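You operate a simulated robot arm through the tools that you are given. There is no shell and no other tool. Be economical: measure what you need, move in short steps, check, and stop when the job is done.

Carry out the task below with a simulated robot arm. There is one attempt and no reset: what you move stays moved.

JOB
Warm the black seal till READY shows, then put it in the blue tray.
Fine: it heats only with the lid shut; switch the warmer off before you open it, and leave it open.

The check looks at the end state, three seconds after you hand in, the way a careful person would. Anything else that was tipped, shoved, dropped, spilled or broken makes it a failure. A push-on lid holds only when it is set on centred and level and pressed home; a screw cap is set on level and turned clockwise until tight.

ROBOT AND FRAMES
A 7-joint arm with a two-finger parallel gripper, fixed in place. Base frame: the origin is at the foot of the arm, x ahead of it, y to its left, z up; the work surface is at about z = 0. Lengths are in mm, angles in degrees, forces in N, time in s.
With the tool pointing down near the work surface it reaches from about 240 to 620 mm from the base axis. Its first joint turns from -66.0 to 66.0 degrees. Payload 2.6 kg.
The TCP is the grasp point between the finger pads, 30 mm short of the fingertips. In the tool frame z runs along the fingers and y along their closing line. The gripper opens to 94 mm. The fingers are 28 mm wide and 10 mm thick; the gripper's body (50 by 96 mm) begins 55 mm behind the TCP.
Orientation is told as [roll, pitch, yaw] about the base's x, y, z axes, in that order, counted from this pose: with the fingers straight down and closing along the base's y, the tool's x points along the base's -x, its y along +y and its z along -z.

CONTROLS
- The arm moves only by the tool apply_moves. Its argument "commands" is a list of rows, each a list of 7 numbers: the shift along the tool's x, y, z in units of 20 mm (1.0 is 20 mm), then the turn, a rotation vector about the tool's x, y, z in units of 8 degrees (1.0 is 8 degrees), then the gripper command, from -1 (fully open) to 1 (shut), values between in proportion. In form: [[dx, dy, dz, wx, wy, wz, fingers], ...]. A call has 1 to 12 rows; each row shifts and turns the commanded pose from where the row before left it, along the tool's axes as they then stand. A call with a number of a shift or a turn outside -1 to 1 is refused whole. A row lasts 0.2 s, in which the tool goes at most 50 mm and 8.6 degrees; a call with a longer step from one row to the next is refused whole, and so is a gripper value outside its range. A pose out of reach is approached as far as the arm can. The call stops where the force on the tool passes 70 N (or 10 N more than at its start, if that is more) or the arm is blocked; 0.2 s more then pass. Each finger travels about 72 mm/s and halts on what it meets, pressing with about 26 N; the grip force reading is that of the motor and also rises with nothing between the fingers. The clock runs only during rows and for 0.2 s after the last one: add rows that do not move to give the fingers time. It gives the time, the measured TCP pose, the force on the tool (base axes), the opening and the grip force at its end, in the units of the frame above (readings bear some noise).
- Cameras (640 x 400 px; columns grow to the right, rows downward): "scene" is fixed at [46.5, 440, 568.7]; the picture's right is [-0.68, -0.74, 0.00], its down [-0.39, 0.36, -0.84] and it looks along [0.62, -0.57, -0.54] (base axes); focal length 340 px, centre (320, 200). "wrist" rides on the gripper at [76, 14, -102] in the tool frame; the picture's right is [-0.18, 0.98, 0.00], its down [-0.75, -0.14, -0.64] and it looks along [-0.63, -0.12, 0.77] (tool axes); focal length 243 px, centre (320, 200). There is no depth. A picture from a camera that has moved, and an enlarged one, comes with that camera's place and axes in the base frame and with its lens.
- snapshot(camera): a new picture of that camera. The clock stands still meanwhile.
- enlarge(camera, box): a new picture of the part [left, top, right, bottom] of that camera's present view, enlarged. The clock stands still meanwhile.
- close_job(): hands the job in; it is judged then, once.

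Work in short steps. Places have to be worked out from the pictures, the camera data and where the tool is seen: move nearer, look again, correct. Check each grasp and each placing, and mend what went wrong. You have 120 turns and 84 pictures in all, those below and enlarged ones among them. Open the gripper and draw the arm clear of the work before you hand the job in, unless the task says otherwise; then end with one line.

The tools are called as name(argument=value, ...) on one line, values as JSON. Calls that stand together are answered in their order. apply_moves: Moves the arm, as the interface text tells. Its arguments: {"type":"object","properties":{"commands":{"type":"array","items":{"type":"array","items":{"type":"number"}}}},"required":["commands"]} The other tools are called the same way: snapshot (camera) takes a picture; enlarge (camera, box) takes an enlarged picture of a part of a camera's view; close_job () hands the job in.

At the start:

```text
time: 0.0
eef_pos: [357.4, 57.1, 375.3]
tool_rot: [0.0, -0.1, 0.1]
ft_force: [0.2, 0.1, -0.2]
gripper_width: 93.8
gripper_force: 0.0
```

scene: 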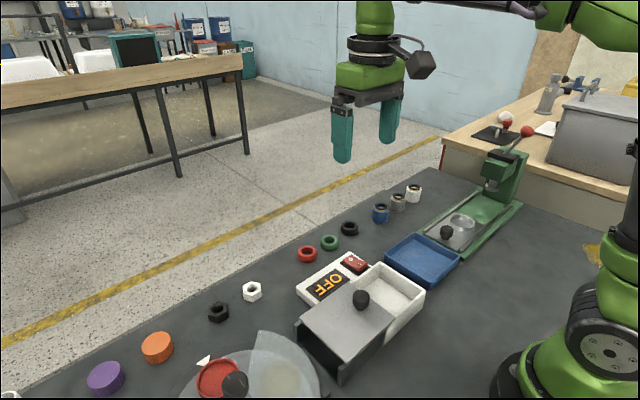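
wrist: 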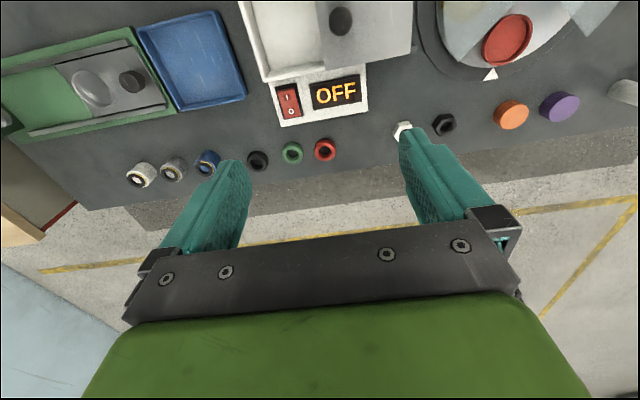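

I'll enlarge the views to identify the warmer, its lid, its switch and the black seal.

enlarge(camera="scene", box=[270, 170, 470, 390])

enlarge(camera="wrist", box=[120, 0, 460, 200])

```text
1.82 times, centred on (370, 280) of scene
camera zoom: at [46.5, 440.0, 568.7], right [-0.68, -0.74, 0.0], down [-0.39, 0.36, -0.84], along [0.62, -0.57, -0.54], focal length 618 px, centre (229, 54)
```

zoom: 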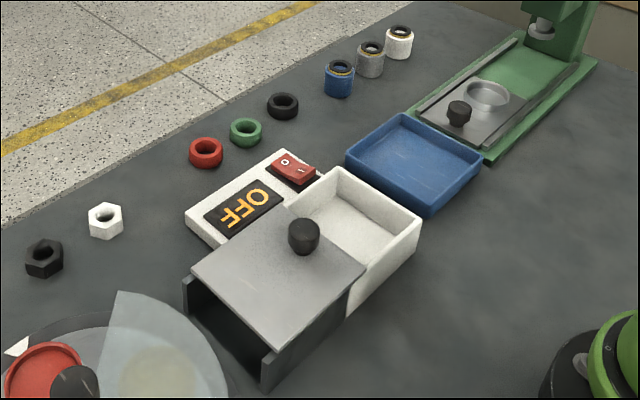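

```text
1.88 times, centred on (290, 100) of wrist
camera zoom: at [280.9, 71.7, 478.5], right [0.18, 0.98, 0.0], down [0.75, -0.14, 0.64], along [0.63, -0.12, -0.77], focal length 457 px, centre (376, 388)
```

zoom: 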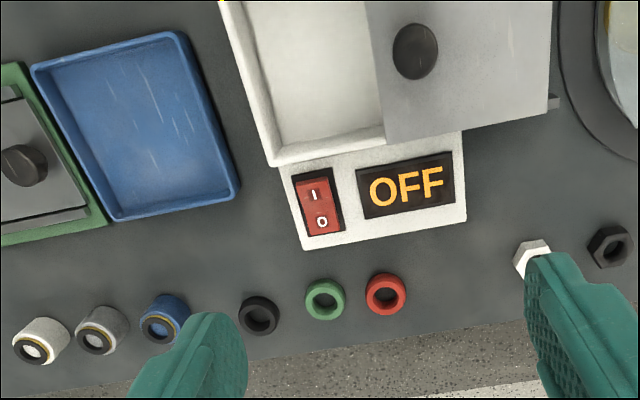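

Seal is at about (531,-116), roughly 45 mm across; lid knob near (312,92,74); switch near (416,-8,36). I move above the seal with the gripper partly open.

apply_moves(commands=[[-0.72, -0.725, 1, 0, 0, 0, -0.5], [-0.72, -0.725, 1, 0, 0, 0, -0.5], [-0.72, -0.725, 1, 0, 0, 0, -0.5], [-0.72, -0.725, 1, 0, 0, 0, -0.5], [-0.72, -0.725, 1, 0, 0, 0, -0.5], [-0.72, -0.725, 1, 0, 0, 0, -0.5], [-0.72, -0.725, 1, 0, 0, 0, -0.5], [-0.72, -0.725, 1, 0, 0, 0, -0.5], [-0.72, -0.725, 1, 0, 0, 0, -0.5], [-0.72, -0.725, 1, 0, 0, 0, -0.5], [-0.72, -0.725, 1, 0, 0, 0, -0.5], [-0.72, -0.725, 1, 0, 0, 0, -0.5]])

snapshot(camera="wrist")

snapshot(camera="scene")

```text
time: 2.6
eef_pos: [529.4, -117.6, 134.9]
tool_rot: [-0.1, 0.0, 0.0]
ft_force: [0.3, -0.3, 0.0]
gripper_width: 70.5
gripper_force: 0.0
```

```text
79 pictures are left
camera wrist: at [454.4, -102.9, 237.4], right [0.18, 0.98, 0.0], down [0.75, -0.14, 0.64], along [0.63, -0.12, -0.77], focal length 243 px, centre (320, 200)
```

wrist: 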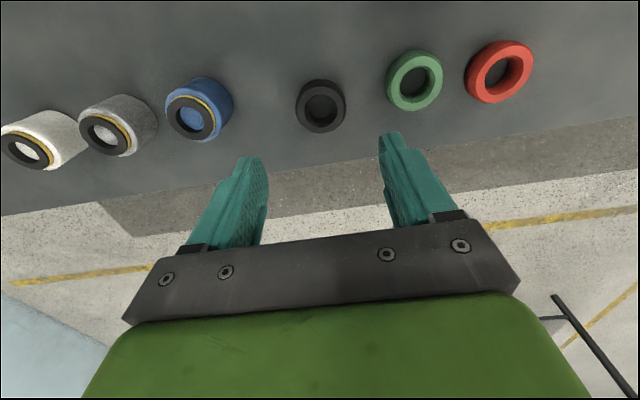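

```text
78 pictures are left
```

scene: 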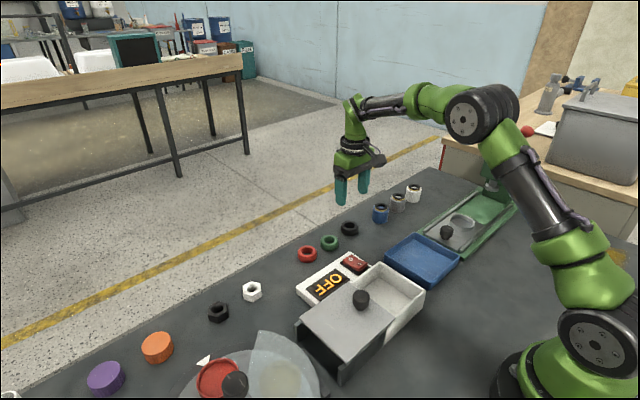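

The seal re-measures at (530.5,-116.7), directly below. I descend to z≈36, where the tips sit about 6 mm above the table.

apply_moves(commands=[[-0.05, 0.03, 1, 0, 0, 0, -0.5], [0, 0, 1, 0, 0, 0, -0.5], [0, 0, 1, 0, 0, 0, -0.5], [0, 0, 1, 0, 0, 0, -0.5], [0, 0, 0.5, 0, 0, 0, -0.5], [0, 0, 0.43, 0, 0, 0, -0.5], [0, 0, 0, 0, 0, 0, -0.5]])

snapshot(camera="wrist")

```text
time: 4.2
eef_pos: [530.6, -116.2, 38.2]
tool_rot: [0.0, 0.0, 0.0]
ft_force: [0.0, -0.7, 0.5]
gripper_width: 70.4
gripper_force: 0.0
```

```text
77 pictures are left
camera wrist: at [454.1, -101.9, 139.8], right [0.18, 0.98, 0.0], down [0.75, -0.14, 0.64], along [0.63, -0.12, -0.77], focal length 243 px, centre (320, 200)
```

wrist: 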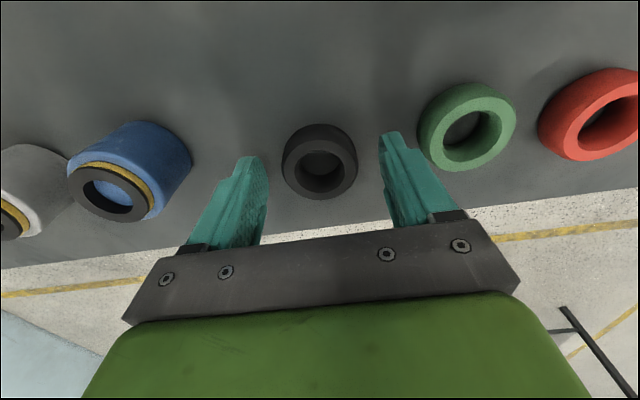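

The seal is centred between the fingers. I lower a little and close.

apply_moves(commands=[[0, 0, 0.15, 0, 0, 0, -0.4], [0, 0, 0, 0, 0, 0, 0.2], [0, 0, 0, 0, 0, 0, 0.6], [0, 0, 0, 0, 0, 0, 1], [0, 0, 0, 0, 0, 0, 1], [0, 0, 0, 0, 0, 0, 1]])

```text
time: 5.6
eef_pos: [530.5, -116.0, 33.4]
tool_rot: [0.1, 0.1, 0.0]
ft_force: [0.6, -0.2, 0.6]
gripper_width: 44.1
gripper_force: 26.3
```

Gripped at 44 mm. I lift and carry it above the open chamber, stopping high to measure it.

apply_moves(commands=[[0, 0, -1, 0, 0, 0, 1], [0, 0, -1, 0, 0, 0, 1], [0, 0, -1, 0, 0, 0, 1], [0, 0, -1, 0, 0, 0, 1], [0, 0, -1, 0, 0, 0, 1], [0, 0, -1, 0, 0, 0, 1], [0, 0, -1, 0, 0, 0, 1], [0, 0, -1, 0, 0, 0, 1], [0, 0, 0, 0, 0, 0, 1]])

apply_moves(commands=[[0.93, 0.54, 0, 0, 0, 0, 1], [0.93, 0.54, 0, 0, 0, 0, 1], [0.93, 0.54, 0, 0, 0, 0, 1], [0.93, 0.54, 0, 0, 0, 0, 1], [0.93, 0.54, 0, 0, 0, 0, 1], [0.93, 0.54, 0, 0, 0, 0, 1], [0.93, 0.54, 0, 0, 0, 0, 1], [0.93, 0.54, 0, 0, 0, 0, 1], [0.93, 0.54, 0, 0, 0, 0, 1], [0.93, 0.54, 0, 0, 0, 0, 1], [0.93, 0.54, 0, 0, 0, 0, 1], [0.93, 0.54, 0, 0, 0, 0, 1]])

snapshot(camera="wrist")

snapshot(camera="scene")

```text
time: 7.6
eef_pos: [529.1, -116.7, 191.7]
tool_rot: [0.0, 0.0, -0.1]
ft_force: [0.6, 0.5, -1.4]
gripper_width: 44.0
gripper_force: 25.6
```

```text
time: 10.2
eef_pos: [307.4, 16.2, 193.1]
tool_rot: [0.0, 0.0, 0.0]
ft_force: [-0.1, 0.0, -0.7]
gripper_width: 44.2
gripper_force: 25.8
```

```text
76 pictures are left
camera wrist: at [232.3, 30.2, 296.9], right [0.18, 0.98, 0.0], down [0.75, -0.14, 0.64], along [0.63, -0.12, -0.77], focal length 243 px, centre (320, 200)
```

wrist: 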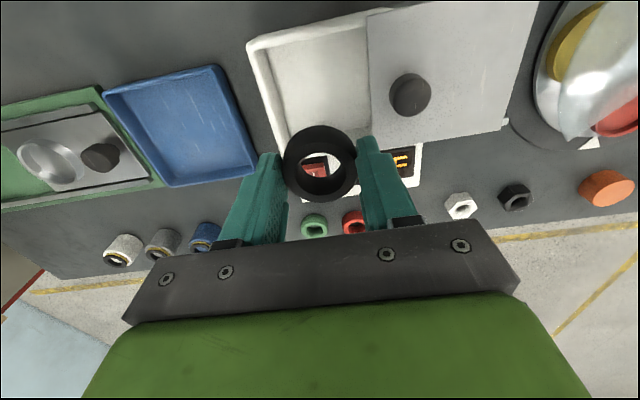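

```text
75 pictures are left
```

scene: 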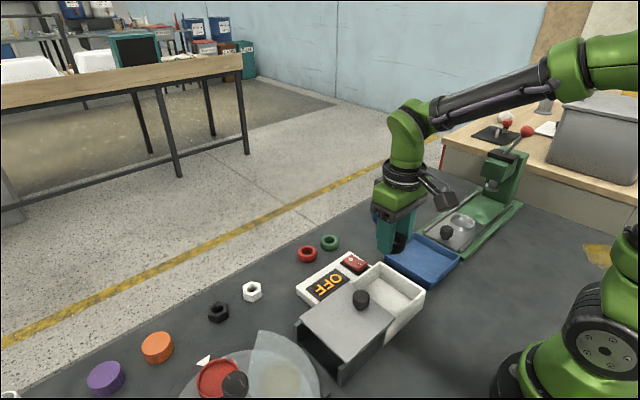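

enlarge(camera="wrist", box=[230, 0, 530, 190])

enlarge(camera="scene", box=[290, 240, 440, 390])

```text
2.11 times, centred on (380, 95) of wrist
camera zoom: at [232.3, 30.2, 296.9], right [0.18, 0.98, 0.0], down [0.75, -0.14, 0.64], along [0.63, -0.12, -0.77], focal length 511 px, centre (194, 421)
```

zoom: 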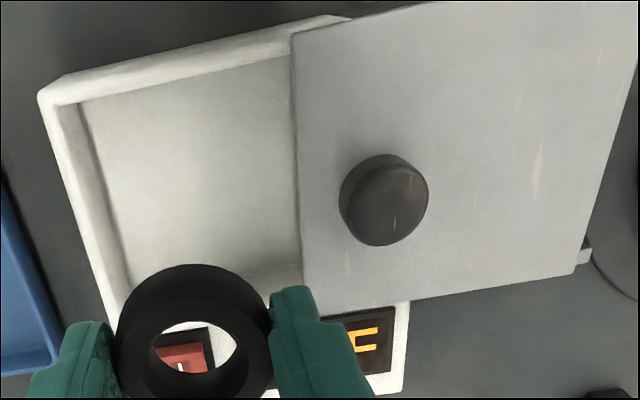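

```text
2.67 times, centred on (365, 315) of scene
camera zoom: at [46.5, 440.0, 568.7], right [-0.68, -0.74, 0.0], down [-0.39, 0.36, -0.84], along [0.62, -0.57, -0.54], focal length 907 px, centre (200, -107)
```

zoom: 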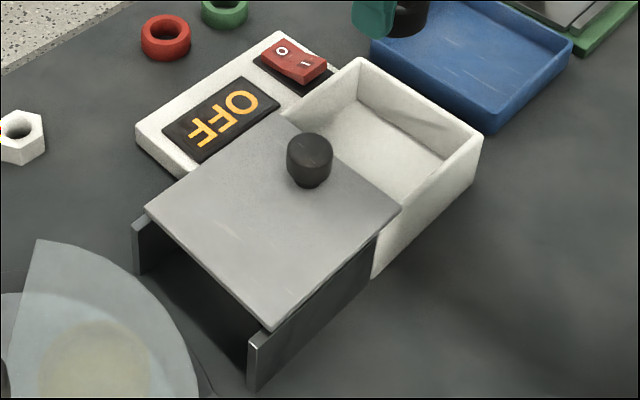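

The opening spans about y −31..63 and x 258..360, with the rim at z≈47. My (307,16) is well centred, so I descend to z≈60.

apply_moves(commands=[[0, -0.05, 1, 0, 0, 0, 1], [0, 0, 1, 0, 0, 0, 1], [0, 0, 1, 0, 0, 0, 1], [0, 0, 1, 0, 0, 0, 1], [0, 0, 1, 0, 0, 0, 1], [0, 0, 1, 0, 0, 0, 1], [0, 0, 0.5, 0, 0, 0, 1], [0, 0, 0, 0, 0, 0, 1]])

snapshot(camera="wrist")

enlarge(camera="scene", box=[290, 180, 490, 390])

```text
time: 12.0
eef_pos: [308.0, 13.7, 63.5]
tool_rot: [0.0, 0.0, 0.0]
ft_force: [1.8, 0.2, 0.2]
gripper_width: 44.3
gripper_force: 25.9
```

```text
72 pictures are left
camera wrist: at [233.0, 28.3, 167.0], right [0.18, 0.98, 0.0], down [0.75, -0.14, 0.64], along [0.63, -0.12, -0.77], focal length 243 px, centre (320, 200)
```

wrist: 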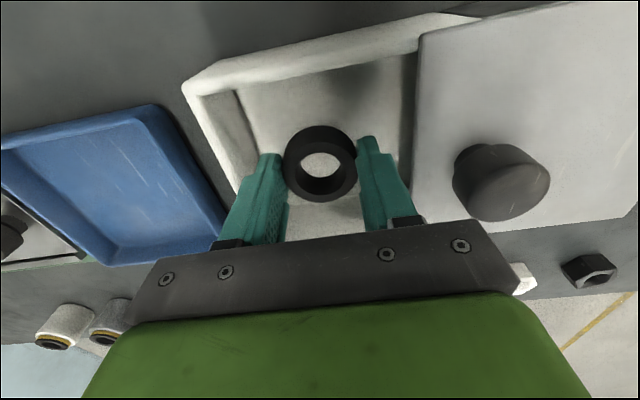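

```text
1.90 times, centred on (390, 285) of scene
camera zoom: at [46.5, 440.0, 568.7], right [-0.68, -0.74, 0.0], down [-0.39, 0.36, -0.84], along [0.62, -0.57, -0.54], focal length 648 px, centre (187, 38)
```

zoom: 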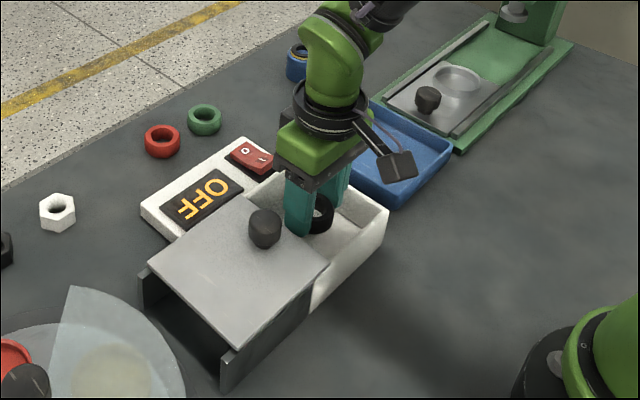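

The seal is inside the opening and clear of the lid. I ease down in small steps, watching the force.

apply_moves(commands=[[0, 0, 0.3, 0, 0, 0, 1], [0, 0, 0.3, 0, 0, 0, 1], [0, 0, 0.3, 0, 0, 0, 1], [0, 0, 0, 0, 0, 0, 1]])

```text
time: 13.0
eef_pos: [306.9, 13.4, 46.2]
tool_rot: [-0.1, 0.0, 0.0]
ft_force: [0.6, -0.1, -0.6]
gripper_width: 44.1
gripper_force: 25.6
```

apply_moves(commands=[[0, 0, 0.1, 0, 0, 0, 1], [0, 0, 0.1, 0, 0, 0, 1], [0, 0, 0.1, 0, 0, 0, 1], [0, 0, 0, 0, 0, 0, 1]])

```text
time: 14.0
eef_pos: [308.2, 12.1, 41.2]
tool_rot: [0.0, -0.1, 0.0]
ft_force: [-8.7, 0.1, 35.0]
gripper_width: 44.2
gripper_force: 26.2
```

Contact with the floor at z≈42. I back off slightly and release to about 56 mm.

apply_moves(commands=[[0, 0, -0.06, 0, 0, 0, 1], [0, 0, 0, 0, 0, 0, -0.19], [0, 0, 0, 0, 0, 0, -0.19], [0, 0, -0.5, 0, 0, 0, -0.19], [0, 0, -1, 0, 0, 0, -0.19], [0, 0, -1, 0, 0, 0, -0.19], [0, 0, -1, 0, 0, 0, -0.19], [0, 0, -1, 0, 0, 0, -0.19], [0, 0, -1, 0, 0, 0, -0.19], [0, 0, 0, 0, 0, 0, -0.19]])

snapshot(camera="wrist")

snapshot(camera="scene")

```text
time: 16.2
eef_pos: [306.6, 10.2, 150.1]
tool_rot: [0.0, 0.0, 0.0]
ft_force: [-0.7, 0.5, 0.2]
gripper_width: 55.9
gripper_force: 0.0
```

```text
70 pictures are left
camera wrist: at [231.0, 24.7, 253.6], right [0.18, 0.98, 0.0], down [0.75, -0.14, 0.64], along [0.63, -0.12, -0.77], focal length 243 px, centre (320, 200)
```

wrist: 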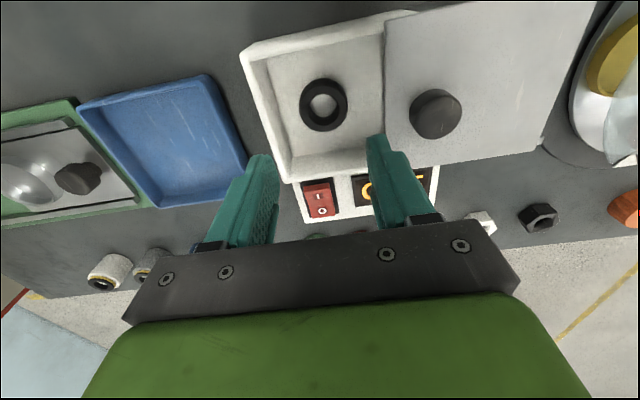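

```text
69 pictures are left
```

scene: 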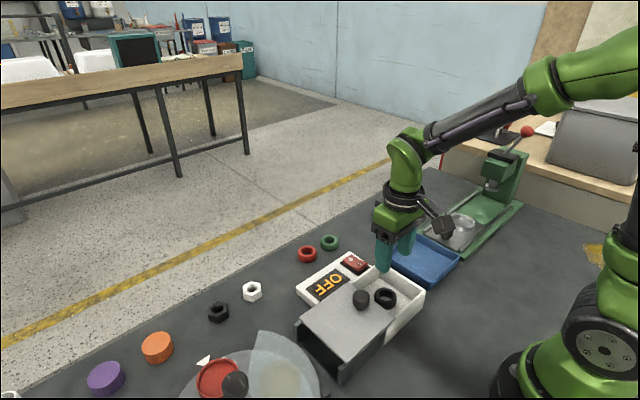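

The seal lies flat in the chamber. Now I move above the lid knob at about (313,94).

apply_moves(commands=[[-0.08, 0.84, 0, 0, 0, 0, -0.5], [-0.08, 0.84, 0, 0, 0, 0, -0.5], [-0.08, 0.84, 0, 0, 0, 0, -0.5], [-0.08, 0.84, 0, 0, 0, 0, -0.5], [0, 0.84, 0, 0, 0, 0, -0.5], [0, 0, 0, 0, 0, 0, -0.5]])

snapshot(camera="wrist")

enlarge(camera="scene", box=[270, 180, 470, 390])

```text
time: 17.6
eef_pos: [313.1, 96.0, 151.5]
tool_rot: [0.0, -0.1, -0.1]
ft_force: [0.1, -0.6, 0.9]
gripper_width: 70.5
gripper_force: 0.0
```

```text
68 pictures are left
camera wrist: at [237.2, 111.1, 253.4], right [0.18, 0.98, 0.0], down [0.75, -0.14, 0.64], along [0.63, -0.12, -0.77], focal length 243 px, centre (320, 200)
```

wrist: 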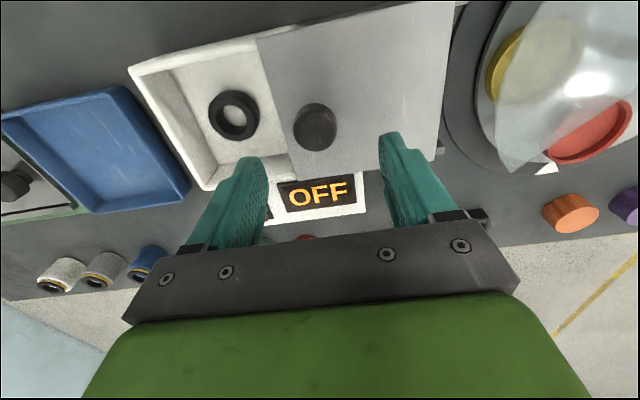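

```text
1.90 times, centred on (370, 285) of scene
camera zoom: at [46.5, 440.0, 568.7], right [-0.68, -0.74, 0.0], down [-0.39, 0.36, -0.84], along [0.62, -0.57, -0.54], focal length 648 px, centre (225, 38)
```

zoom: 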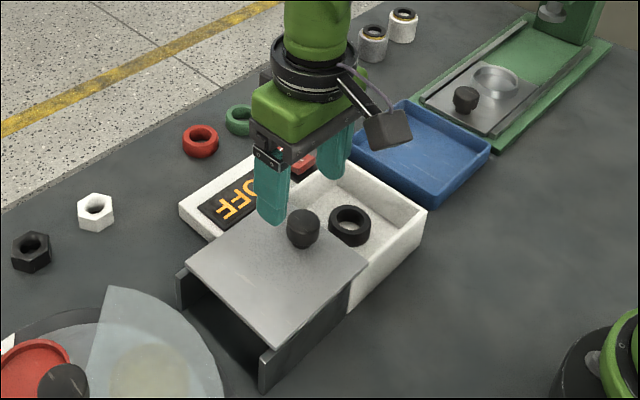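

Knob re-measured at (312,94). I descend around it to z≈90, with the tips just above the lid plate.

apply_moves(commands=[[0, -0.1, 1, 0, 0, 0, -0.4], [0, 0, 1, 0, 0, 0, -0.4], [0, 0, 0.7, 0, 0, 0, -0.4], [0, 0, 0.3, 0, 0, 0, -0.4], [0, 0, 0, 0, 0, 0, -0.4]])

snapshot(camera="wrist")

enlarge(camera="scene", box=[270, 180, 470, 390])

```text
time: 18.8
eef_pos: [312.0, 93.3, 90.0]
tool_rot: [0.0, 0.1, 0.1]
ft_force: [0.3, 0.0, 0.0]
gripper_width: 65.6
gripper_force: 0.0
```

```text
66 pictures are left
camera wrist: at [236.8, 107.9, 192.8], right [0.18, 0.98, 0.0], down [0.75, -0.14, 0.64], along [0.63, -0.12, -0.77], focal length 243 px, centre (320, 200)
```

wrist: 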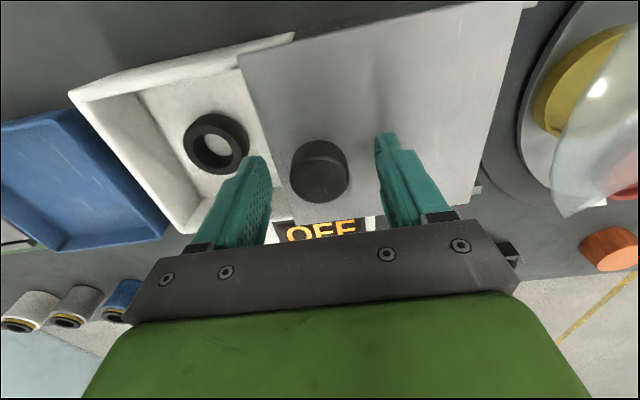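

```text
1.90 times, centred on (370, 285) of scene
camera zoom: at [46.5, 440.0, 568.7], right [-0.68, -0.74, 0.0], down [-0.39, 0.36, -0.84], along [0.62, -0.57, -0.54], focal length 648 px, centre (225, 38)
```

zoom: 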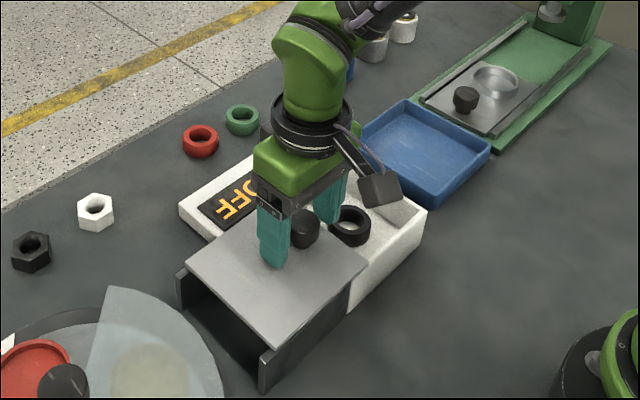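

The knob sits between the fingers. I lower 3 mm and close on it.

apply_moves(commands=[[0, 0, 0.15, 0, 0, 0, 0.0], [0, 0, 0, 0, 0, 0, 0.4], [0, 0, 0, 0, 0, 0, 1], [0, 0, 0, 0, 0, 0, 1], [0, 0, 0, 0, 0, 0, 1]])

```text
time: 20.0
eef_pos: [313.9, 93.4, 88.9]
tool_rot: [0.1, -0.2, -0.1]
ft_force: [-18.0, 0.8, 61.3]
gripper_width: 38.9
gripper_force: 25.6
```

There's 61 N upward, so the tips are pressing on the lid. I raise a few mm to unload.

apply_moves(commands=[[0, 0, -0.15, 0, 0, 0, 1], [0, 0, 0, 0, 0, 0, 1], [0, 0, 0, 0, 0, 0, 1]])

enlarge(camera="scene", box=[270, 180, 470, 390])

snapshot(camera="wrist")

```text
time: 20.8
eef_pos: [313.4, 92.8, 89.7]
tool_rot: [0.0, 0.0, 0.0]
ft_force: [6.9, -1.2, -10.8]
gripper_width: 31.8
gripper_force: 44.7
```

```text
1.90 times, centred on (370, 285) of scene
camera zoom: at [46.6, 440.0, 568.7], right [-0.68, -0.74, 0.0], down [-0.39, 0.36, -0.84], along [0.62, -0.57, -0.54], focal length 648 px, centre (225, 38)
```

zoom: 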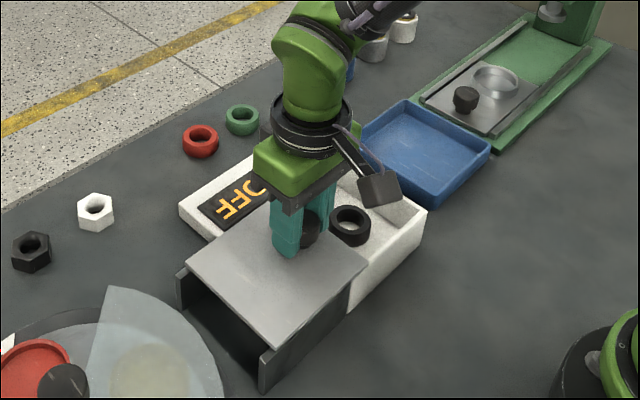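

```text
63 pictures are left
camera wrist: at [237.2, 107.7, 192.2], right [0.18, 0.98, 0.0], down [0.75, -0.14, 0.64], along [0.63, -0.12, -0.77], focal length 243 px, centre (320, 200)
```

wrist: 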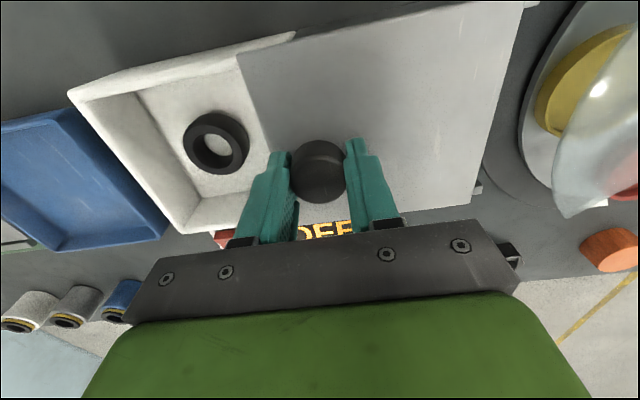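

Knob gripped at 32 mm with low force. I start sliding the lid toward −y slowly.

apply_moves(commands=[[0, -0.4, 0, 0, 0, 0, 1], [0, -0.4, 0, 0, 0, 0, 1], [0, -0.4, 0, 0, 0, 0, 1], [0, -0.4, 0, 0, 0, 0, 1], [0, 0, 0, 0, 0, 0, 1]])

snapshot(camera="scene")

```text
time: 22.0
eef_pos: [312.2, 62.8, 90.1]
tool_rot: [0.0, 0.3, -0.1]
ft_force: [3.3, 0.0, -40.0]
gripper_width: 31.7
gripper_force: 45.2
```

```text
62 pictures are left
```

scene: 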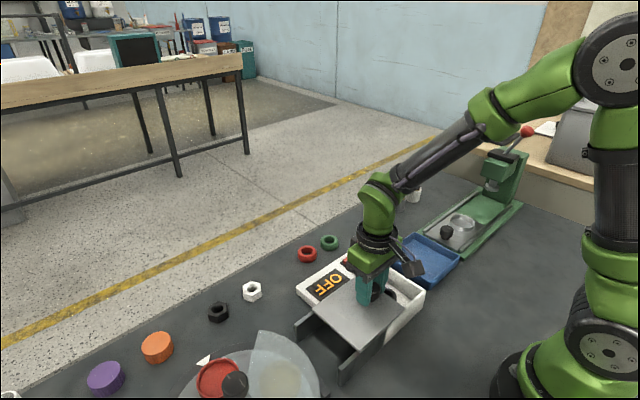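

The lid is sliding, but I'm pulling up 40 N. I lower about 1.5 mm and continue.

apply_moves(commands=[[0, -0.3, 0.08, 0, 0, 0, 1], [0, -0.4, 0, 0, 0, 0, 1], [0, -0.4, 0, 0, 0, 0, 1], [0, -0.4, 0, 0, 0, 0, 1], [0, 0, 0, 0, 0, 0, 1]])

```text
time: 23.2
eef_pos: [312.5, 32.8, 89.4]
tool_rot: [0.1, 0.1, 0.0]
ft_force: [-17.7, 0.1, 7.1]
gripper_width: 31.8
gripper_force: 44.3
```

apply_moves(commands=[[0, -0.4, 0, 0, 0, 0, 1], [0, -0.4, 0, 0, 0, 0, 1], [0, -0.4, 0, 0, 0, 0, 1], [0, -0.2, 0, 0, 0, 0, 1], [0, 0, 0, 0, 0, 0, 1]])

enlarge(camera="scene", box=[270, 180, 470, 390])

snapshot(camera="wrist")

```text
time: 24.4
eef_pos: [313.0, 4.2, 88.9]
tool_rot: [0.1, 0.3, -0.1]
ft_force: [-20.6, 0.3, 4.1]
gripper_width: 31.5
gripper_force: 45.2
```

```text
1.90 times, centred on (370, 285) of scene
camera zoom: at [46.5, 440.0, 568.7], right [-0.68, -0.74, 0.0], down [-0.39, 0.36, -0.84], along [0.62, -0.57, -0.54], focal length 648 px, centre (225, 38)
```

zoom: 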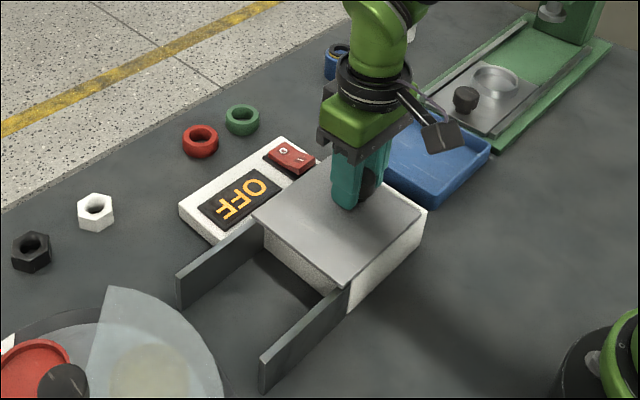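

```text
60 pictures are left
camera wrist: at [237.0, 19.0, 192.9], right [0.18, 0.98, 0.0], down [0.76, -0.14, 0.64], along [0.63, -0.12, -0.77], focal length 243 px, centre (320, 200)
```

wrist: 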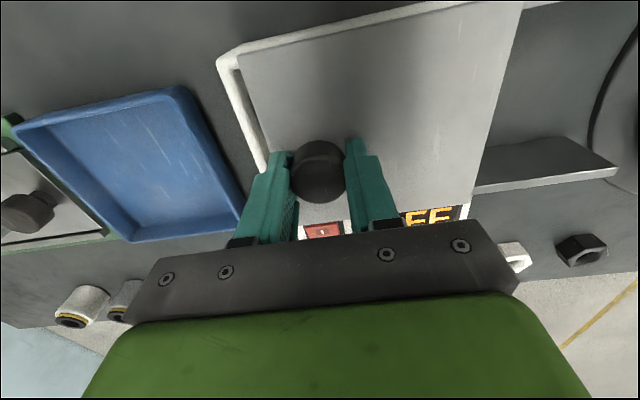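

The lid is nearly shut, with a small gap left on the −y side. I push on in small steps until it stops.

apply_moves(commands=[[0, -0.15, 0, 0, 0, 0, 1], [0, -0.15, 0, 0, 0, 0, 1], [0, -0.15, 0, 0, 0, 0, 1], [0, -0.15, 0, 0, 0, 0, 1], [0, 0, 0, 0, 0, 0, 1]])

snapshot(camera="wrist")

```text
time: 25.6
eef_pos: [311.6, -9.1, 90.5]
tool_rot: [0.1, 0.1, -0.1]
ft_force: [-26.6, -1.0, 23.7]
gripper_width: 31.8
gripper_force: 44.8
```

```text
59 pictures are left
camera wrist: at [237.2, 6.7, 193.0], right [0.19, 0.98, 0.0], down [0.76, -0.14, 0.64], along [0.63, -0.12, -0.77], focal length 243 px, centre (320, 200)
```

wrist: 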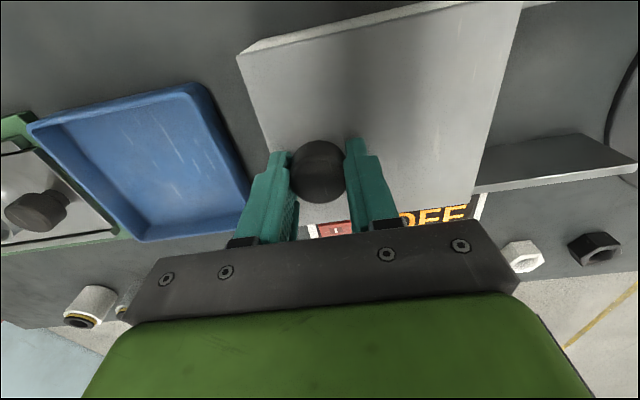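

enlarge(camera="scene", box=[310, 230, 450, 360])

enlarge(camera="wrist", box=[220, 0, 420, 130])

```text
3.08 times, centred on (380, 295) of scene
camera zoom: at [46.4, 440.0, 568.7], right [-0.68, -0.74, 0.0], down [-0.39, 0.36, -0.84], along [0.62, -0.57, -0.54], focal length 1047 px, centre (135, -92)
```

zoom: 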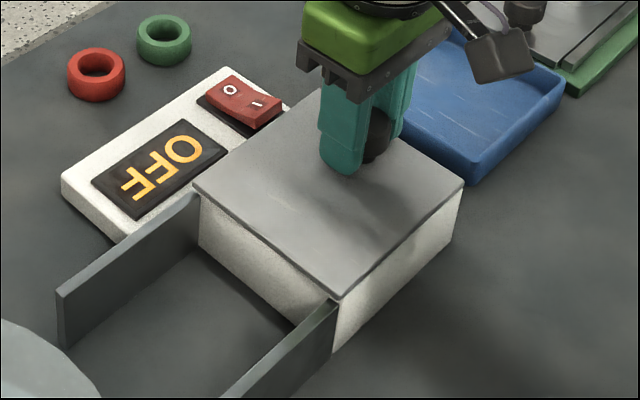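

```text
3.08 times, centred on (320, 65) of wrist
camera zoom: at [237.2, 6.7, 193.0], right [0.19, 0.98, 0.0], down [0.76, -0.14, 0.64], along [0.63, -0.12, -0.77], focal length 746 px, centre (320, 615)
```

zoom: 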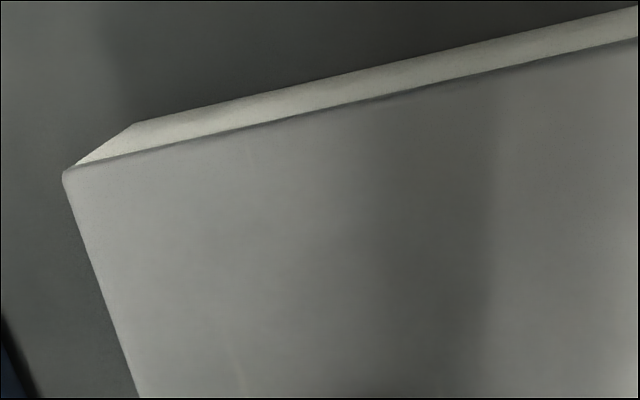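

The lid covers the box flush on both ends. I nudge slightly more to test for the stop.

apply_moves(commands=[[0, -0.1, 0.0, 0, 0, 0, 1], [0, -0.1, 0, 0, 0, 0, 1], [0, 0, 0, 0, 0, 0, 1]])

```text
time: 26.4
eef_pos: [312.5, -10.4, 89.6]
tool_rot: [0.3, 0.3, -0.2]
ft_force: [-24.1, 12.8, 24.6]
gripper_width: 32.0
gripper_force: 45.1
```

The stop is felt, so the lid is shut. I release the knob, rise, close the gripper and move near the switch to measure.

apply_moves(commands=[[0, 0.1, 0, 0, 0, 0, 0.2], [0, 0, 0, 0, 0, 0, -0.2], [0, 0, 0, 0, 0, 0, -0.3], [0, 0, -0.5, 0, 0, 0, -0.3], [0, 0, -1, 0, 0, 0, -0.3], [0, 0, -1, 0, 0, 0, 0.3], [-0.5, 0, -1, 0, 0, 0, 1], [-1, 0, 0, 0, 0, 0, 1], [-1, 0, 0, 0, 0, 0, 1], [-0.5, 0, 0, 0, 0, 0, 1], [0, 0, 0, 0, 0, 0, 1], [0, 0, 0, 0, 0, 0, 1]])

snapshot(camera="wrist")

enlarge(camera="scene", box=[290, 200, 450, 360])

```text
time: 29.0
eef_pos: [374.0, -11.0, 157.9]
tool_rot: [0.0, 0.0, 0.0]
ft_force: [0.2, 0.7, -1.1]
gripper_width: 0.0
gripper_force: 26.0
```

```text
56 pictures are left
camera wrist: at [297.8, 4.5, 261.6], right [0.18, 0.98, 0.0], down [0.75, -0.14, 0.64], along [0.63, -0.12, -0.77], focal length 243 px, centre (320, 200)
```

wrist: 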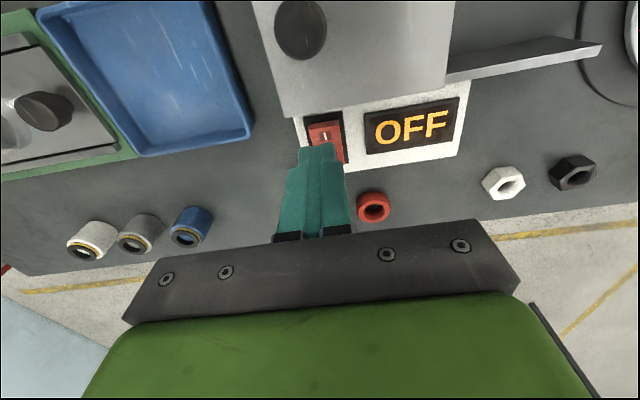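

```text
2.50 times, centred on (370, 280) of scene
camera zoom: at [46.5, 440.0, 568.7], right [-0.68, -0.74, 0.0], down [-0.39, 0.36, -0.84], along [0.62, -0.57, -0.54], focal length 850 px, centre (195, 0)
```

zoom: 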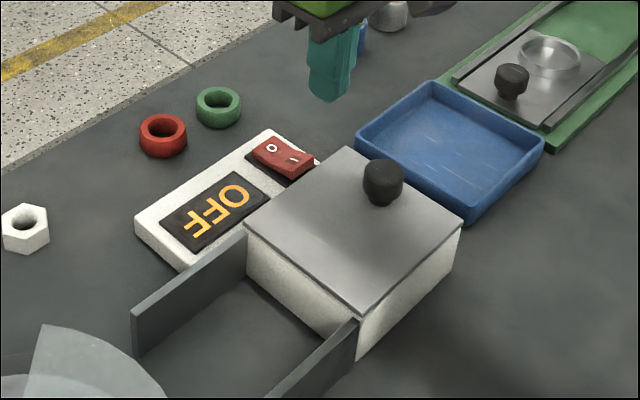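

The "I" end of the rocker is at about (406,-11.5, z≈30) and the pivot at x≈419. I position the closed fingertips at x≈402, above the "I" end.

apply_moves(commands=[[-0.7, 0, 0, 0, 0, 0, 1], [-0.7, -0.02, 0, 0, 0, 0, 1], [0, 0, 1, 0, 0, 0, 1], [0, 0, 1, 0, 0, 0, 1], [0, 0, 1, 0, 0, 0, 1], [0, 0, 1, 0, 0, 0, 1], [0, 0, 0, 0, 0, 0, 1]])

snapshot(camera="wrist")

enlarge(camera="scene", box=[290, 200, 450, 360])

```text
time: 30.6
eef_pos: [401.8, -7.9, 81.4]
tool_rot: [0.0, 0.1, 0.1]
ft_force: [-0.2, -0.5, 0.5]
gripper_width: 0.1
gripper_force: 25.8
```

```text
54 pictures are left
camera wrist: at [325.9, 5.9, 184.2], right [0.18, 0.98, 0.0], down [0.75, -0.14, 0.64], along [0.63, -0.12, -0.77], focal length 243 px, centre (320, 200)
```

wrist: 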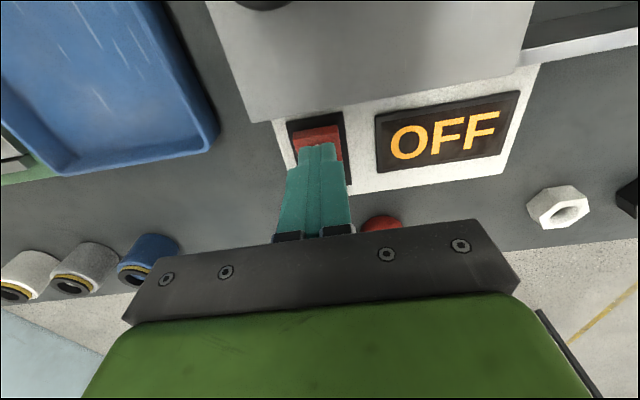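

```text
2.50 times, centred on (370, 280) of scene
camera zoom: at [46.5, 440.0, 568.7], right [-0.68, -0.74, 0.0], down [-0.39, 0.36, -0.84], along [0.62, -0.57, -0.54], focal length 850 px, centre (195, 0)
```

zoom: 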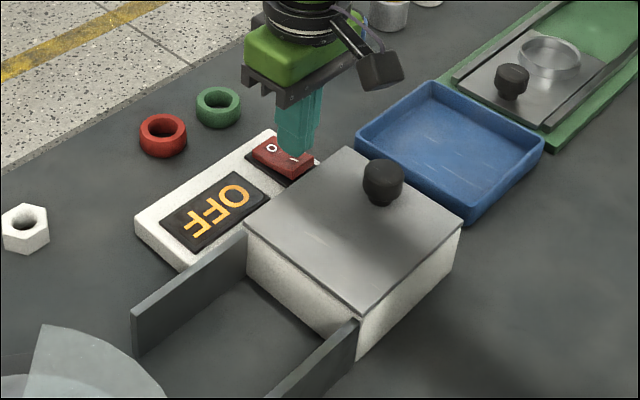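

Aligned over the "I" end. I press down in small steps.

apply_moves(commands=[[0, -0.15, 0.3, 0, 0, 0, 1], [0, 0, 0.3, 0, 0, 0, 1], [0, 0, 0.15, 0, 0, 0, 1], [0, 0, 0.15, 0, 0, 0, 1], [0, 0, 0.15, 0, 0, 0, 1], [0, 0, 0, 0, 0, 0, 1]])

enlarge(camera="scene", box=[290, 200, 450, 360])

```text
time: 31.6
eef_pos: [401.4, -12.3, 67.5]
tool_rot: [0.1, 0.0, -0.3]
ft_force: [-2.0, 0.4, 4.5]
gripper_width: 0.0
gripper_force: 26.4
stopped in row 5: the force on the tool passed its limit (the readings are from after the stop); the commanded pose is now the measured one
```

```text
2.50 times, centred on (370, 280) of scene
camera zoom: at [46.5, 440.0, 568.7], right [-0.68, -0.74, 0.0], down [-0.39, 0.36, -0.84], along [0.62, -0.57, -0.54], focal length 850 px, centre (195, 0)
```

zoom: 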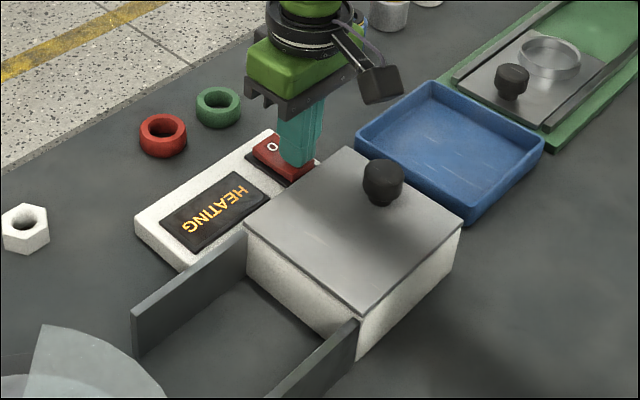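

It shows HEATING. I raise, move above the "O" end, and wait there.

apply_moves(commands=[[0, 0, -1, 0, 0, 0, 1], [-0.9, 0, 0, 0, 0, 0, 1], [-0.9, 0, 0, 0, 0, 0, 1], [0, 0, 0, 0, 0, 0, 1], [0, 0, 0, 0, 0, 0, 1], [0, 0, 0, 0, 0, 0, 1], [0, 0, 0, 0, 0, 0, 1], [0, 0, 0, 0, 0, 0, 1], [0, 0, 0, 0, 0, 0, 1], [0, 0, 0, 0, 0, 0, 1], [0, 0, 0, 0, 0, 0, 1], [0, 0, 0, 0, 0, 0, 1]])

apply_moves(commands=[[0, 0, 0, 0, 0, 0, 1], [0, 0, 0, 0, 0, 0, 1], [0, 0, 0, 0, 0, 0, 1], [0, 0, 0, 0, 0, 0, 1], [0, 0, 0, 0, 0, 0, 1], [0, 0, 0, 0, 0, 0, 1], [0, 0, 0, 0, 0, 0, 1], [0, 0, 0, 0, 0, 0, 1], [0, 0, 0, 0, 0, 0, 1], [0, 0, 0, 0, 0, 0, 1], [0, 0, 0, 0, 0, 0, 1], [0, 0, 0, 0, 0, 0, 1]])

enlarge(camera="scene", box=[290, 200, 450, 360])

```text
time: 34.2
eef_pos: [436.4, -12.7, 87.5]
tool_rot: [-0.1, 0.0, -0.2]
ft_force: [-0.3, 0.0, -0.3]
gripper_width: 0.0
gripper_force: 25.3
```

```text
time: 36.8
eef_pos: [435.6, -12.6, 86.1]
tool_rot: [0.1, -0.1, -0.4]
ft_force: [0.1, -0.3, -1.1]
gripper_width: 0.2
gripper_force: 26.0
```

```text
2.50 times, centred on (370, 280) of scene
camera zoom: at [46.5, 440.0, 568.7], right [-0.68, -0.74, 0.0], down [-0.39, 0.36, -0.84], along [0.62, -0.57, -0.54], focal length 850 px, centre (195, 0)
```

zoom: 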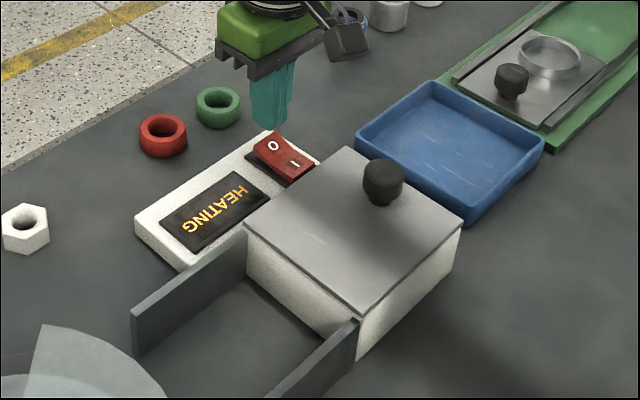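

Still HEATING, so I wait further.

apply_moves(commands=[[0, 0, 0, 0, 0, 0, 1], [0, 0, 0, 0, 0, 0, 1], [0, 0, 0, 0, 0, 0, 1], [0, 0, 0, 0, 0, 0, 1], [0, 0, 0, 0, 0, 0, 1], [0, 0, 0, 0, 0, 0, 1], [0, 0, 0, 0, 0, 0, 1], [0, 0, 0, 0, 0, 0, 1], [0, 0, 0, 0, 0, 0, 1], [0, 0, 0, 0, 0, 0, 1], [0, 0, 0, 0, 0, 0, 1], [0, 0, 0, 0, 0, 0, 1]])

enlarge(camera="scene", box=[290, 200, 450, 360])

apply_moves(commands=[[0, 0, 0, 0, 0, 0, 1], [0, 0, 0, 0, 0, 0, 1], [0, 0, 0, 0, 0, 0, 1], [0, 0, 0, 0, 0, 0, 1], [0, 0, 0, 0, 0, 0, 1], [0, 0, 0, 0, 0, 0, 1], [0, 0, 0, 0, 0, 0, 1], [0, 0, 0, 0, 0, 0, 1], [0, 0, 0, 0, 0, 0, 1], [0, 0, 0, 0, 0, 0, 1], [0, 0, 0, 0, 0, 0, 1], [0, 0, 0, 0, 0, 0, 1]])

enlarge(camera="scene", box=[290, 200, 450, 360])

```text
time: 39.4
eef_pos: [436.2, -11.9, 85.4]
tool_rot: [0.0, 0.1, -0.3]
ft_force: [-0.4, 0.6, 1.0]
gripper_width: 0.2
gripper_force: 26.3
```

```text
2.50 times, centred on (370, 280) of scene
camera zoom: at [46.5, 440.0, 568.7], right [-0.68, -0.74, 0.0], down [-0.39, 0.36, -0.84], along [0.62, -0.57, -0.54], focal length 850 px, centre (195, 0)
```

zoom: 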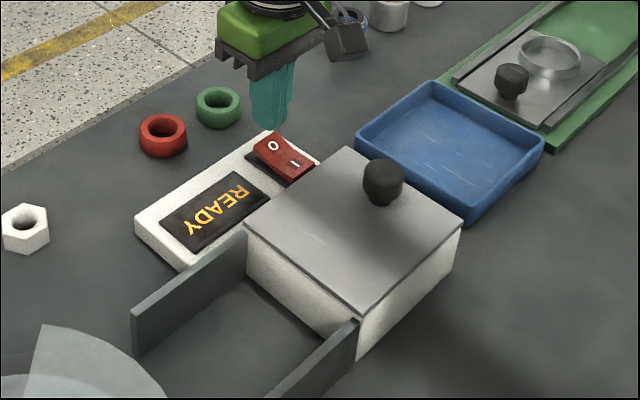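

```text
time: 42.0
eef_pos: [435.9, -12.1, 88.4]
tool_rot: [0.0, -0.1, -0.3]
ft_force: [0.5, 0.3, -0.3]
gripper_width: 0.2
gripper_force: 25.9
```

```text
2.50 times, centred on (370, 280) of scene
camera zoom: at [46.5, 440.0, 568.7], right [-0.68, -0.74, 0.0], down [-0.39, 0.36, -0.84], along [0.62, -0.57, -0.54], focal length 850 px, centre (195, 0)
```

zoom: 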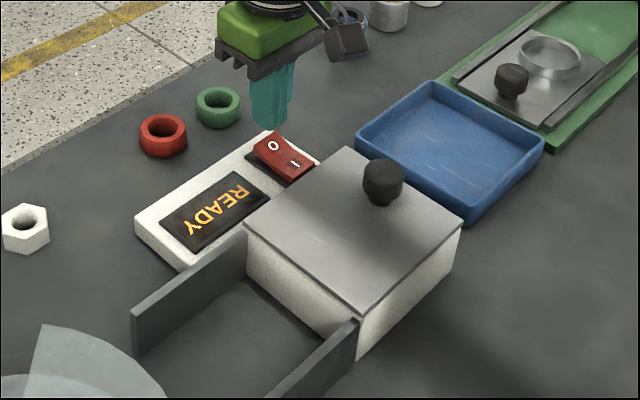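

READY is showing. I press the "O" end to switch off.

apply_moves(commands=[[-0.05, 0, 0.4, 0, 0, 0, 1], [0, 0, 0.2, 0, 0, 0, 1], [0, 0, 0.15, 0, 0, 0, 1], [0, 0, 0.15, 0, 0, 0, 1], [0, 0, 0.15, 0, 0, 0, 1], [0, 0, 0.15, 0, 0, 0, 1], [0, 0, 0, 0, 0, 0, 1]])

enlarge(camera="scene", box=[290, 200, 450, 360])

```text
time: 43.6
eef_pos: [441.1, -12.4, 64.5]
tool_rot: [0.1, -0.4, -0.4]
ft_force: [-6.1, 0.0, 37.5]
gripper_width: 0.0
gripper_force: 26.3
```

```text
2.50 times, centred on (370, 280) of scene
camera zoom: at [46.3, 440.0, 568.7], right [-0.68, -0.74, 0.0], down [-0.39, 0.36, -0.84], along [0.62, -0.57, -0.54], focal length 850 px, centre (195, 0)
```

zoom: 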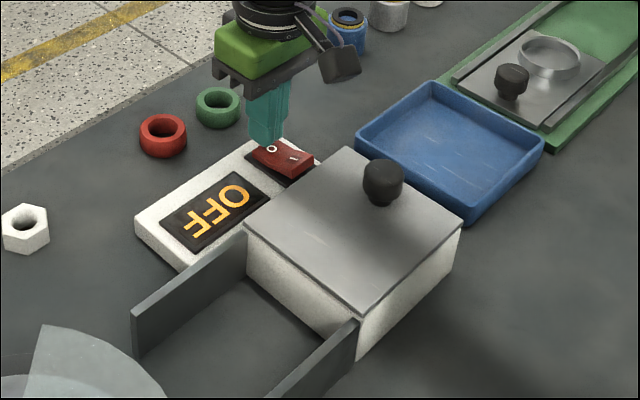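

OFF shows. I rise and go back above the knob at (312.5,-9.5) with the gripper opening.

apply_moves(commands=[[0, 0, -1, 0, 0, 0, 1], [0, 0, -1, 0, 0, 0, 1], [0, 0, -1, 0, 0, 0, 0.6], [0, 0, -1, 0, 0, 0, 0.2], [0.8, 0, 0, 0, 0, 0, -0.3], [0.8, 0.0, 0, 0, 0, 0, -0.3], [0.8, 0.1, 0, 0, 0, 0, -0.3], [0.8, 0, 0, 0, 0, 0, -0.3], [0.8, 0, 0, 0, 0, 0, -0.3], [0.8, 0, 0, 0, 0, 0, -0.3], [0.8, 0, 0, 0, 0, 0, -0.3], [0.82, 0, 0, 0, 0, 0.04, -0.3]])

snapshot(camera="wrist")

```text
time: 46.2
eef_pos: [310.2, -10.4, 141.6]
tool_rot: [0.1, 0.0, -0.7]
ft_force: [0.0, 0.8, -0.3]
gripper_width: 61.1
gripper_force: 0.1
```

```text
47 pictures are left
camera wrist: at [234.7, 5.0, 244.8], right [0.2, 0.98, 0.0], down [0.75, -0.15, 0.64], along [0.63, -0.12, -0.77], focal length 243 px, centre (320, 200)
```

wrist: 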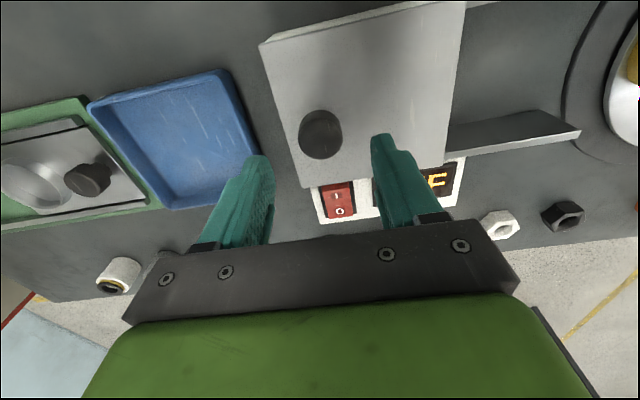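

Centred on the knob. I correct the small yaw and descend to z≈92, then close.

apply_moves(commands=[[-0.1, 0.04, 0.8, 0, 0, -0.08, -0.3], [0, 0, 0.8, 0, 0, 0, -0.3], [0, 0, 0.55, 0, 0, 0, -0.3], [0, 0, 0.3, 0, 0, 0, -0.3], [0, 0, 0, 0, 0, 0, -0.3]])

apply_moves(commands=[[0, 0, 0, 0, 0, 0, 0.0], [0, 0, 0, 0, 0, 0, 0.4], [0, 0, 0, 0, 0, 0, 1], [0, 0, 0, 0, 0, 0, 1], [0, 0, 0, 0, 0, 0, 1]])

```text
time: 47.4
eef_pos: [312.0, -8.0, 93.4]
tool_rot: [0.1, -0.1, 0.0]
ft_force: [0.4, 0.1, 0.0]
gripper_width: 61.1
gripper_force: 0.1
```

```text
time: 48.6
eef_pos: [313.4, -7.9, 92.3]
tool_rot: [-0.1, 0.0, 0.0]
ft_force: [0.4, -0.8, -3.2]
gripper_width: 31.5
gripper_force: 45.3
```

Knob gripped at 31.5 mm. I slide the lid open toward +y.

apply_moves(commands=[[0, 0.4, 0, 0, 0, 0, 1], [0, 0.4, 0, 0, 0, 0, 1], [0, 0.4, 0, 0, 0, 0, 1], [0, 0.4, 0, 0, 0, 0, 1], [0, 0, 0, 0, 0, 0, 1]])

apply_moves(commands=[[0, 0.4, 0, 0, 0, 0, 1], [0, 0.4, 0, 0, 0, 0, 1], [0, 0.4, 0, 0, 0, 0, 1], [0, 0.4, 0, 0, 0, 0, 1], [0, 0, 0, 0, 0, 0, 1]])

```text
time: 49.8
eef_pos: [312.4, 22.8, 92.2]
tool_rot: [0.1, 0.1, 0.1]
ft_force: [13.9, -1.0, -40.7]
gripper_width: 31.4
gripper_force: 45.6
```

```text
time: 51.0
eef_pos: [311.7, 54.0, 93.9]
tool_rot: [0.1, 0.2, -0.1]
ft_force: [-14.9, 0.9, 5.1]
gripper_width: 31.1
gripper_force: 44.8
```

apply_moves(commands=[[0, 0.4, 0, 0, 0, 0, 1], [0, 0.4, 0, 0, 0, 0, 1], [0, 0.4, 0, 0, 0, 0, 1], [0, 0.4, 0, 0, 0, 0, 1], [0, 0.15, 0, 0, 0, 0, 1], [0, 0.1, 0, 0, 0, 0, 1], [0, 0, 0, 0, 0, 0, 1]])

enlarge(camera="scene", box=[270, 180, 470, 390])

snapshot(camera="wrist")

```text
time: 52.6
eef_pos: [311.6, 91.0, 93.5]
tool_rot: [0.0, 0.2, -0.2]
ft_force: [-23.6, 0.3, 40.3]
gripper_width: 31.3
gripper_force: 44.7
```

```text
1.90 times, centred on (370, 285) of scene
camera zoom: at [46.4, 440.0, 568.8], right [-0.68, -0.74, 0.0], down [-0.39, 0.36, -0.84], along [0.62, -0.57, -0.54], focal length 648 px, centre (225, 38)
```

zoom: 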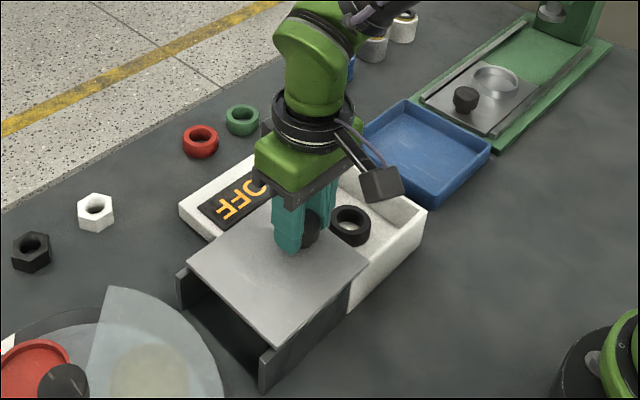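

```text
45 pictures are left
camera wrist: at [236.8, 106.8, 197.2], right [0.19, 0.98, 0.0], down [0.76, -0.14, 0.64], along [0.63, -0.12, -0.77], focal length 243 px, centre (320, 200)
```

wrist: 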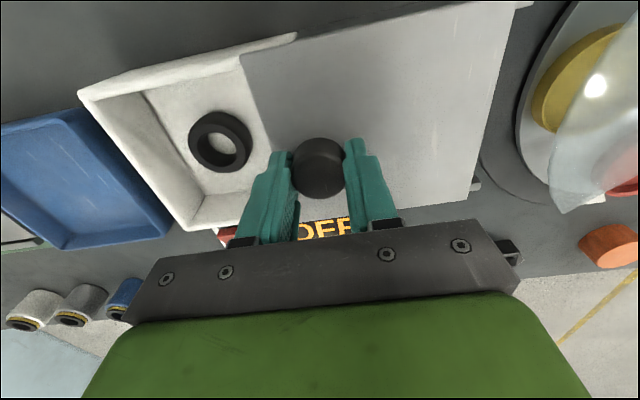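

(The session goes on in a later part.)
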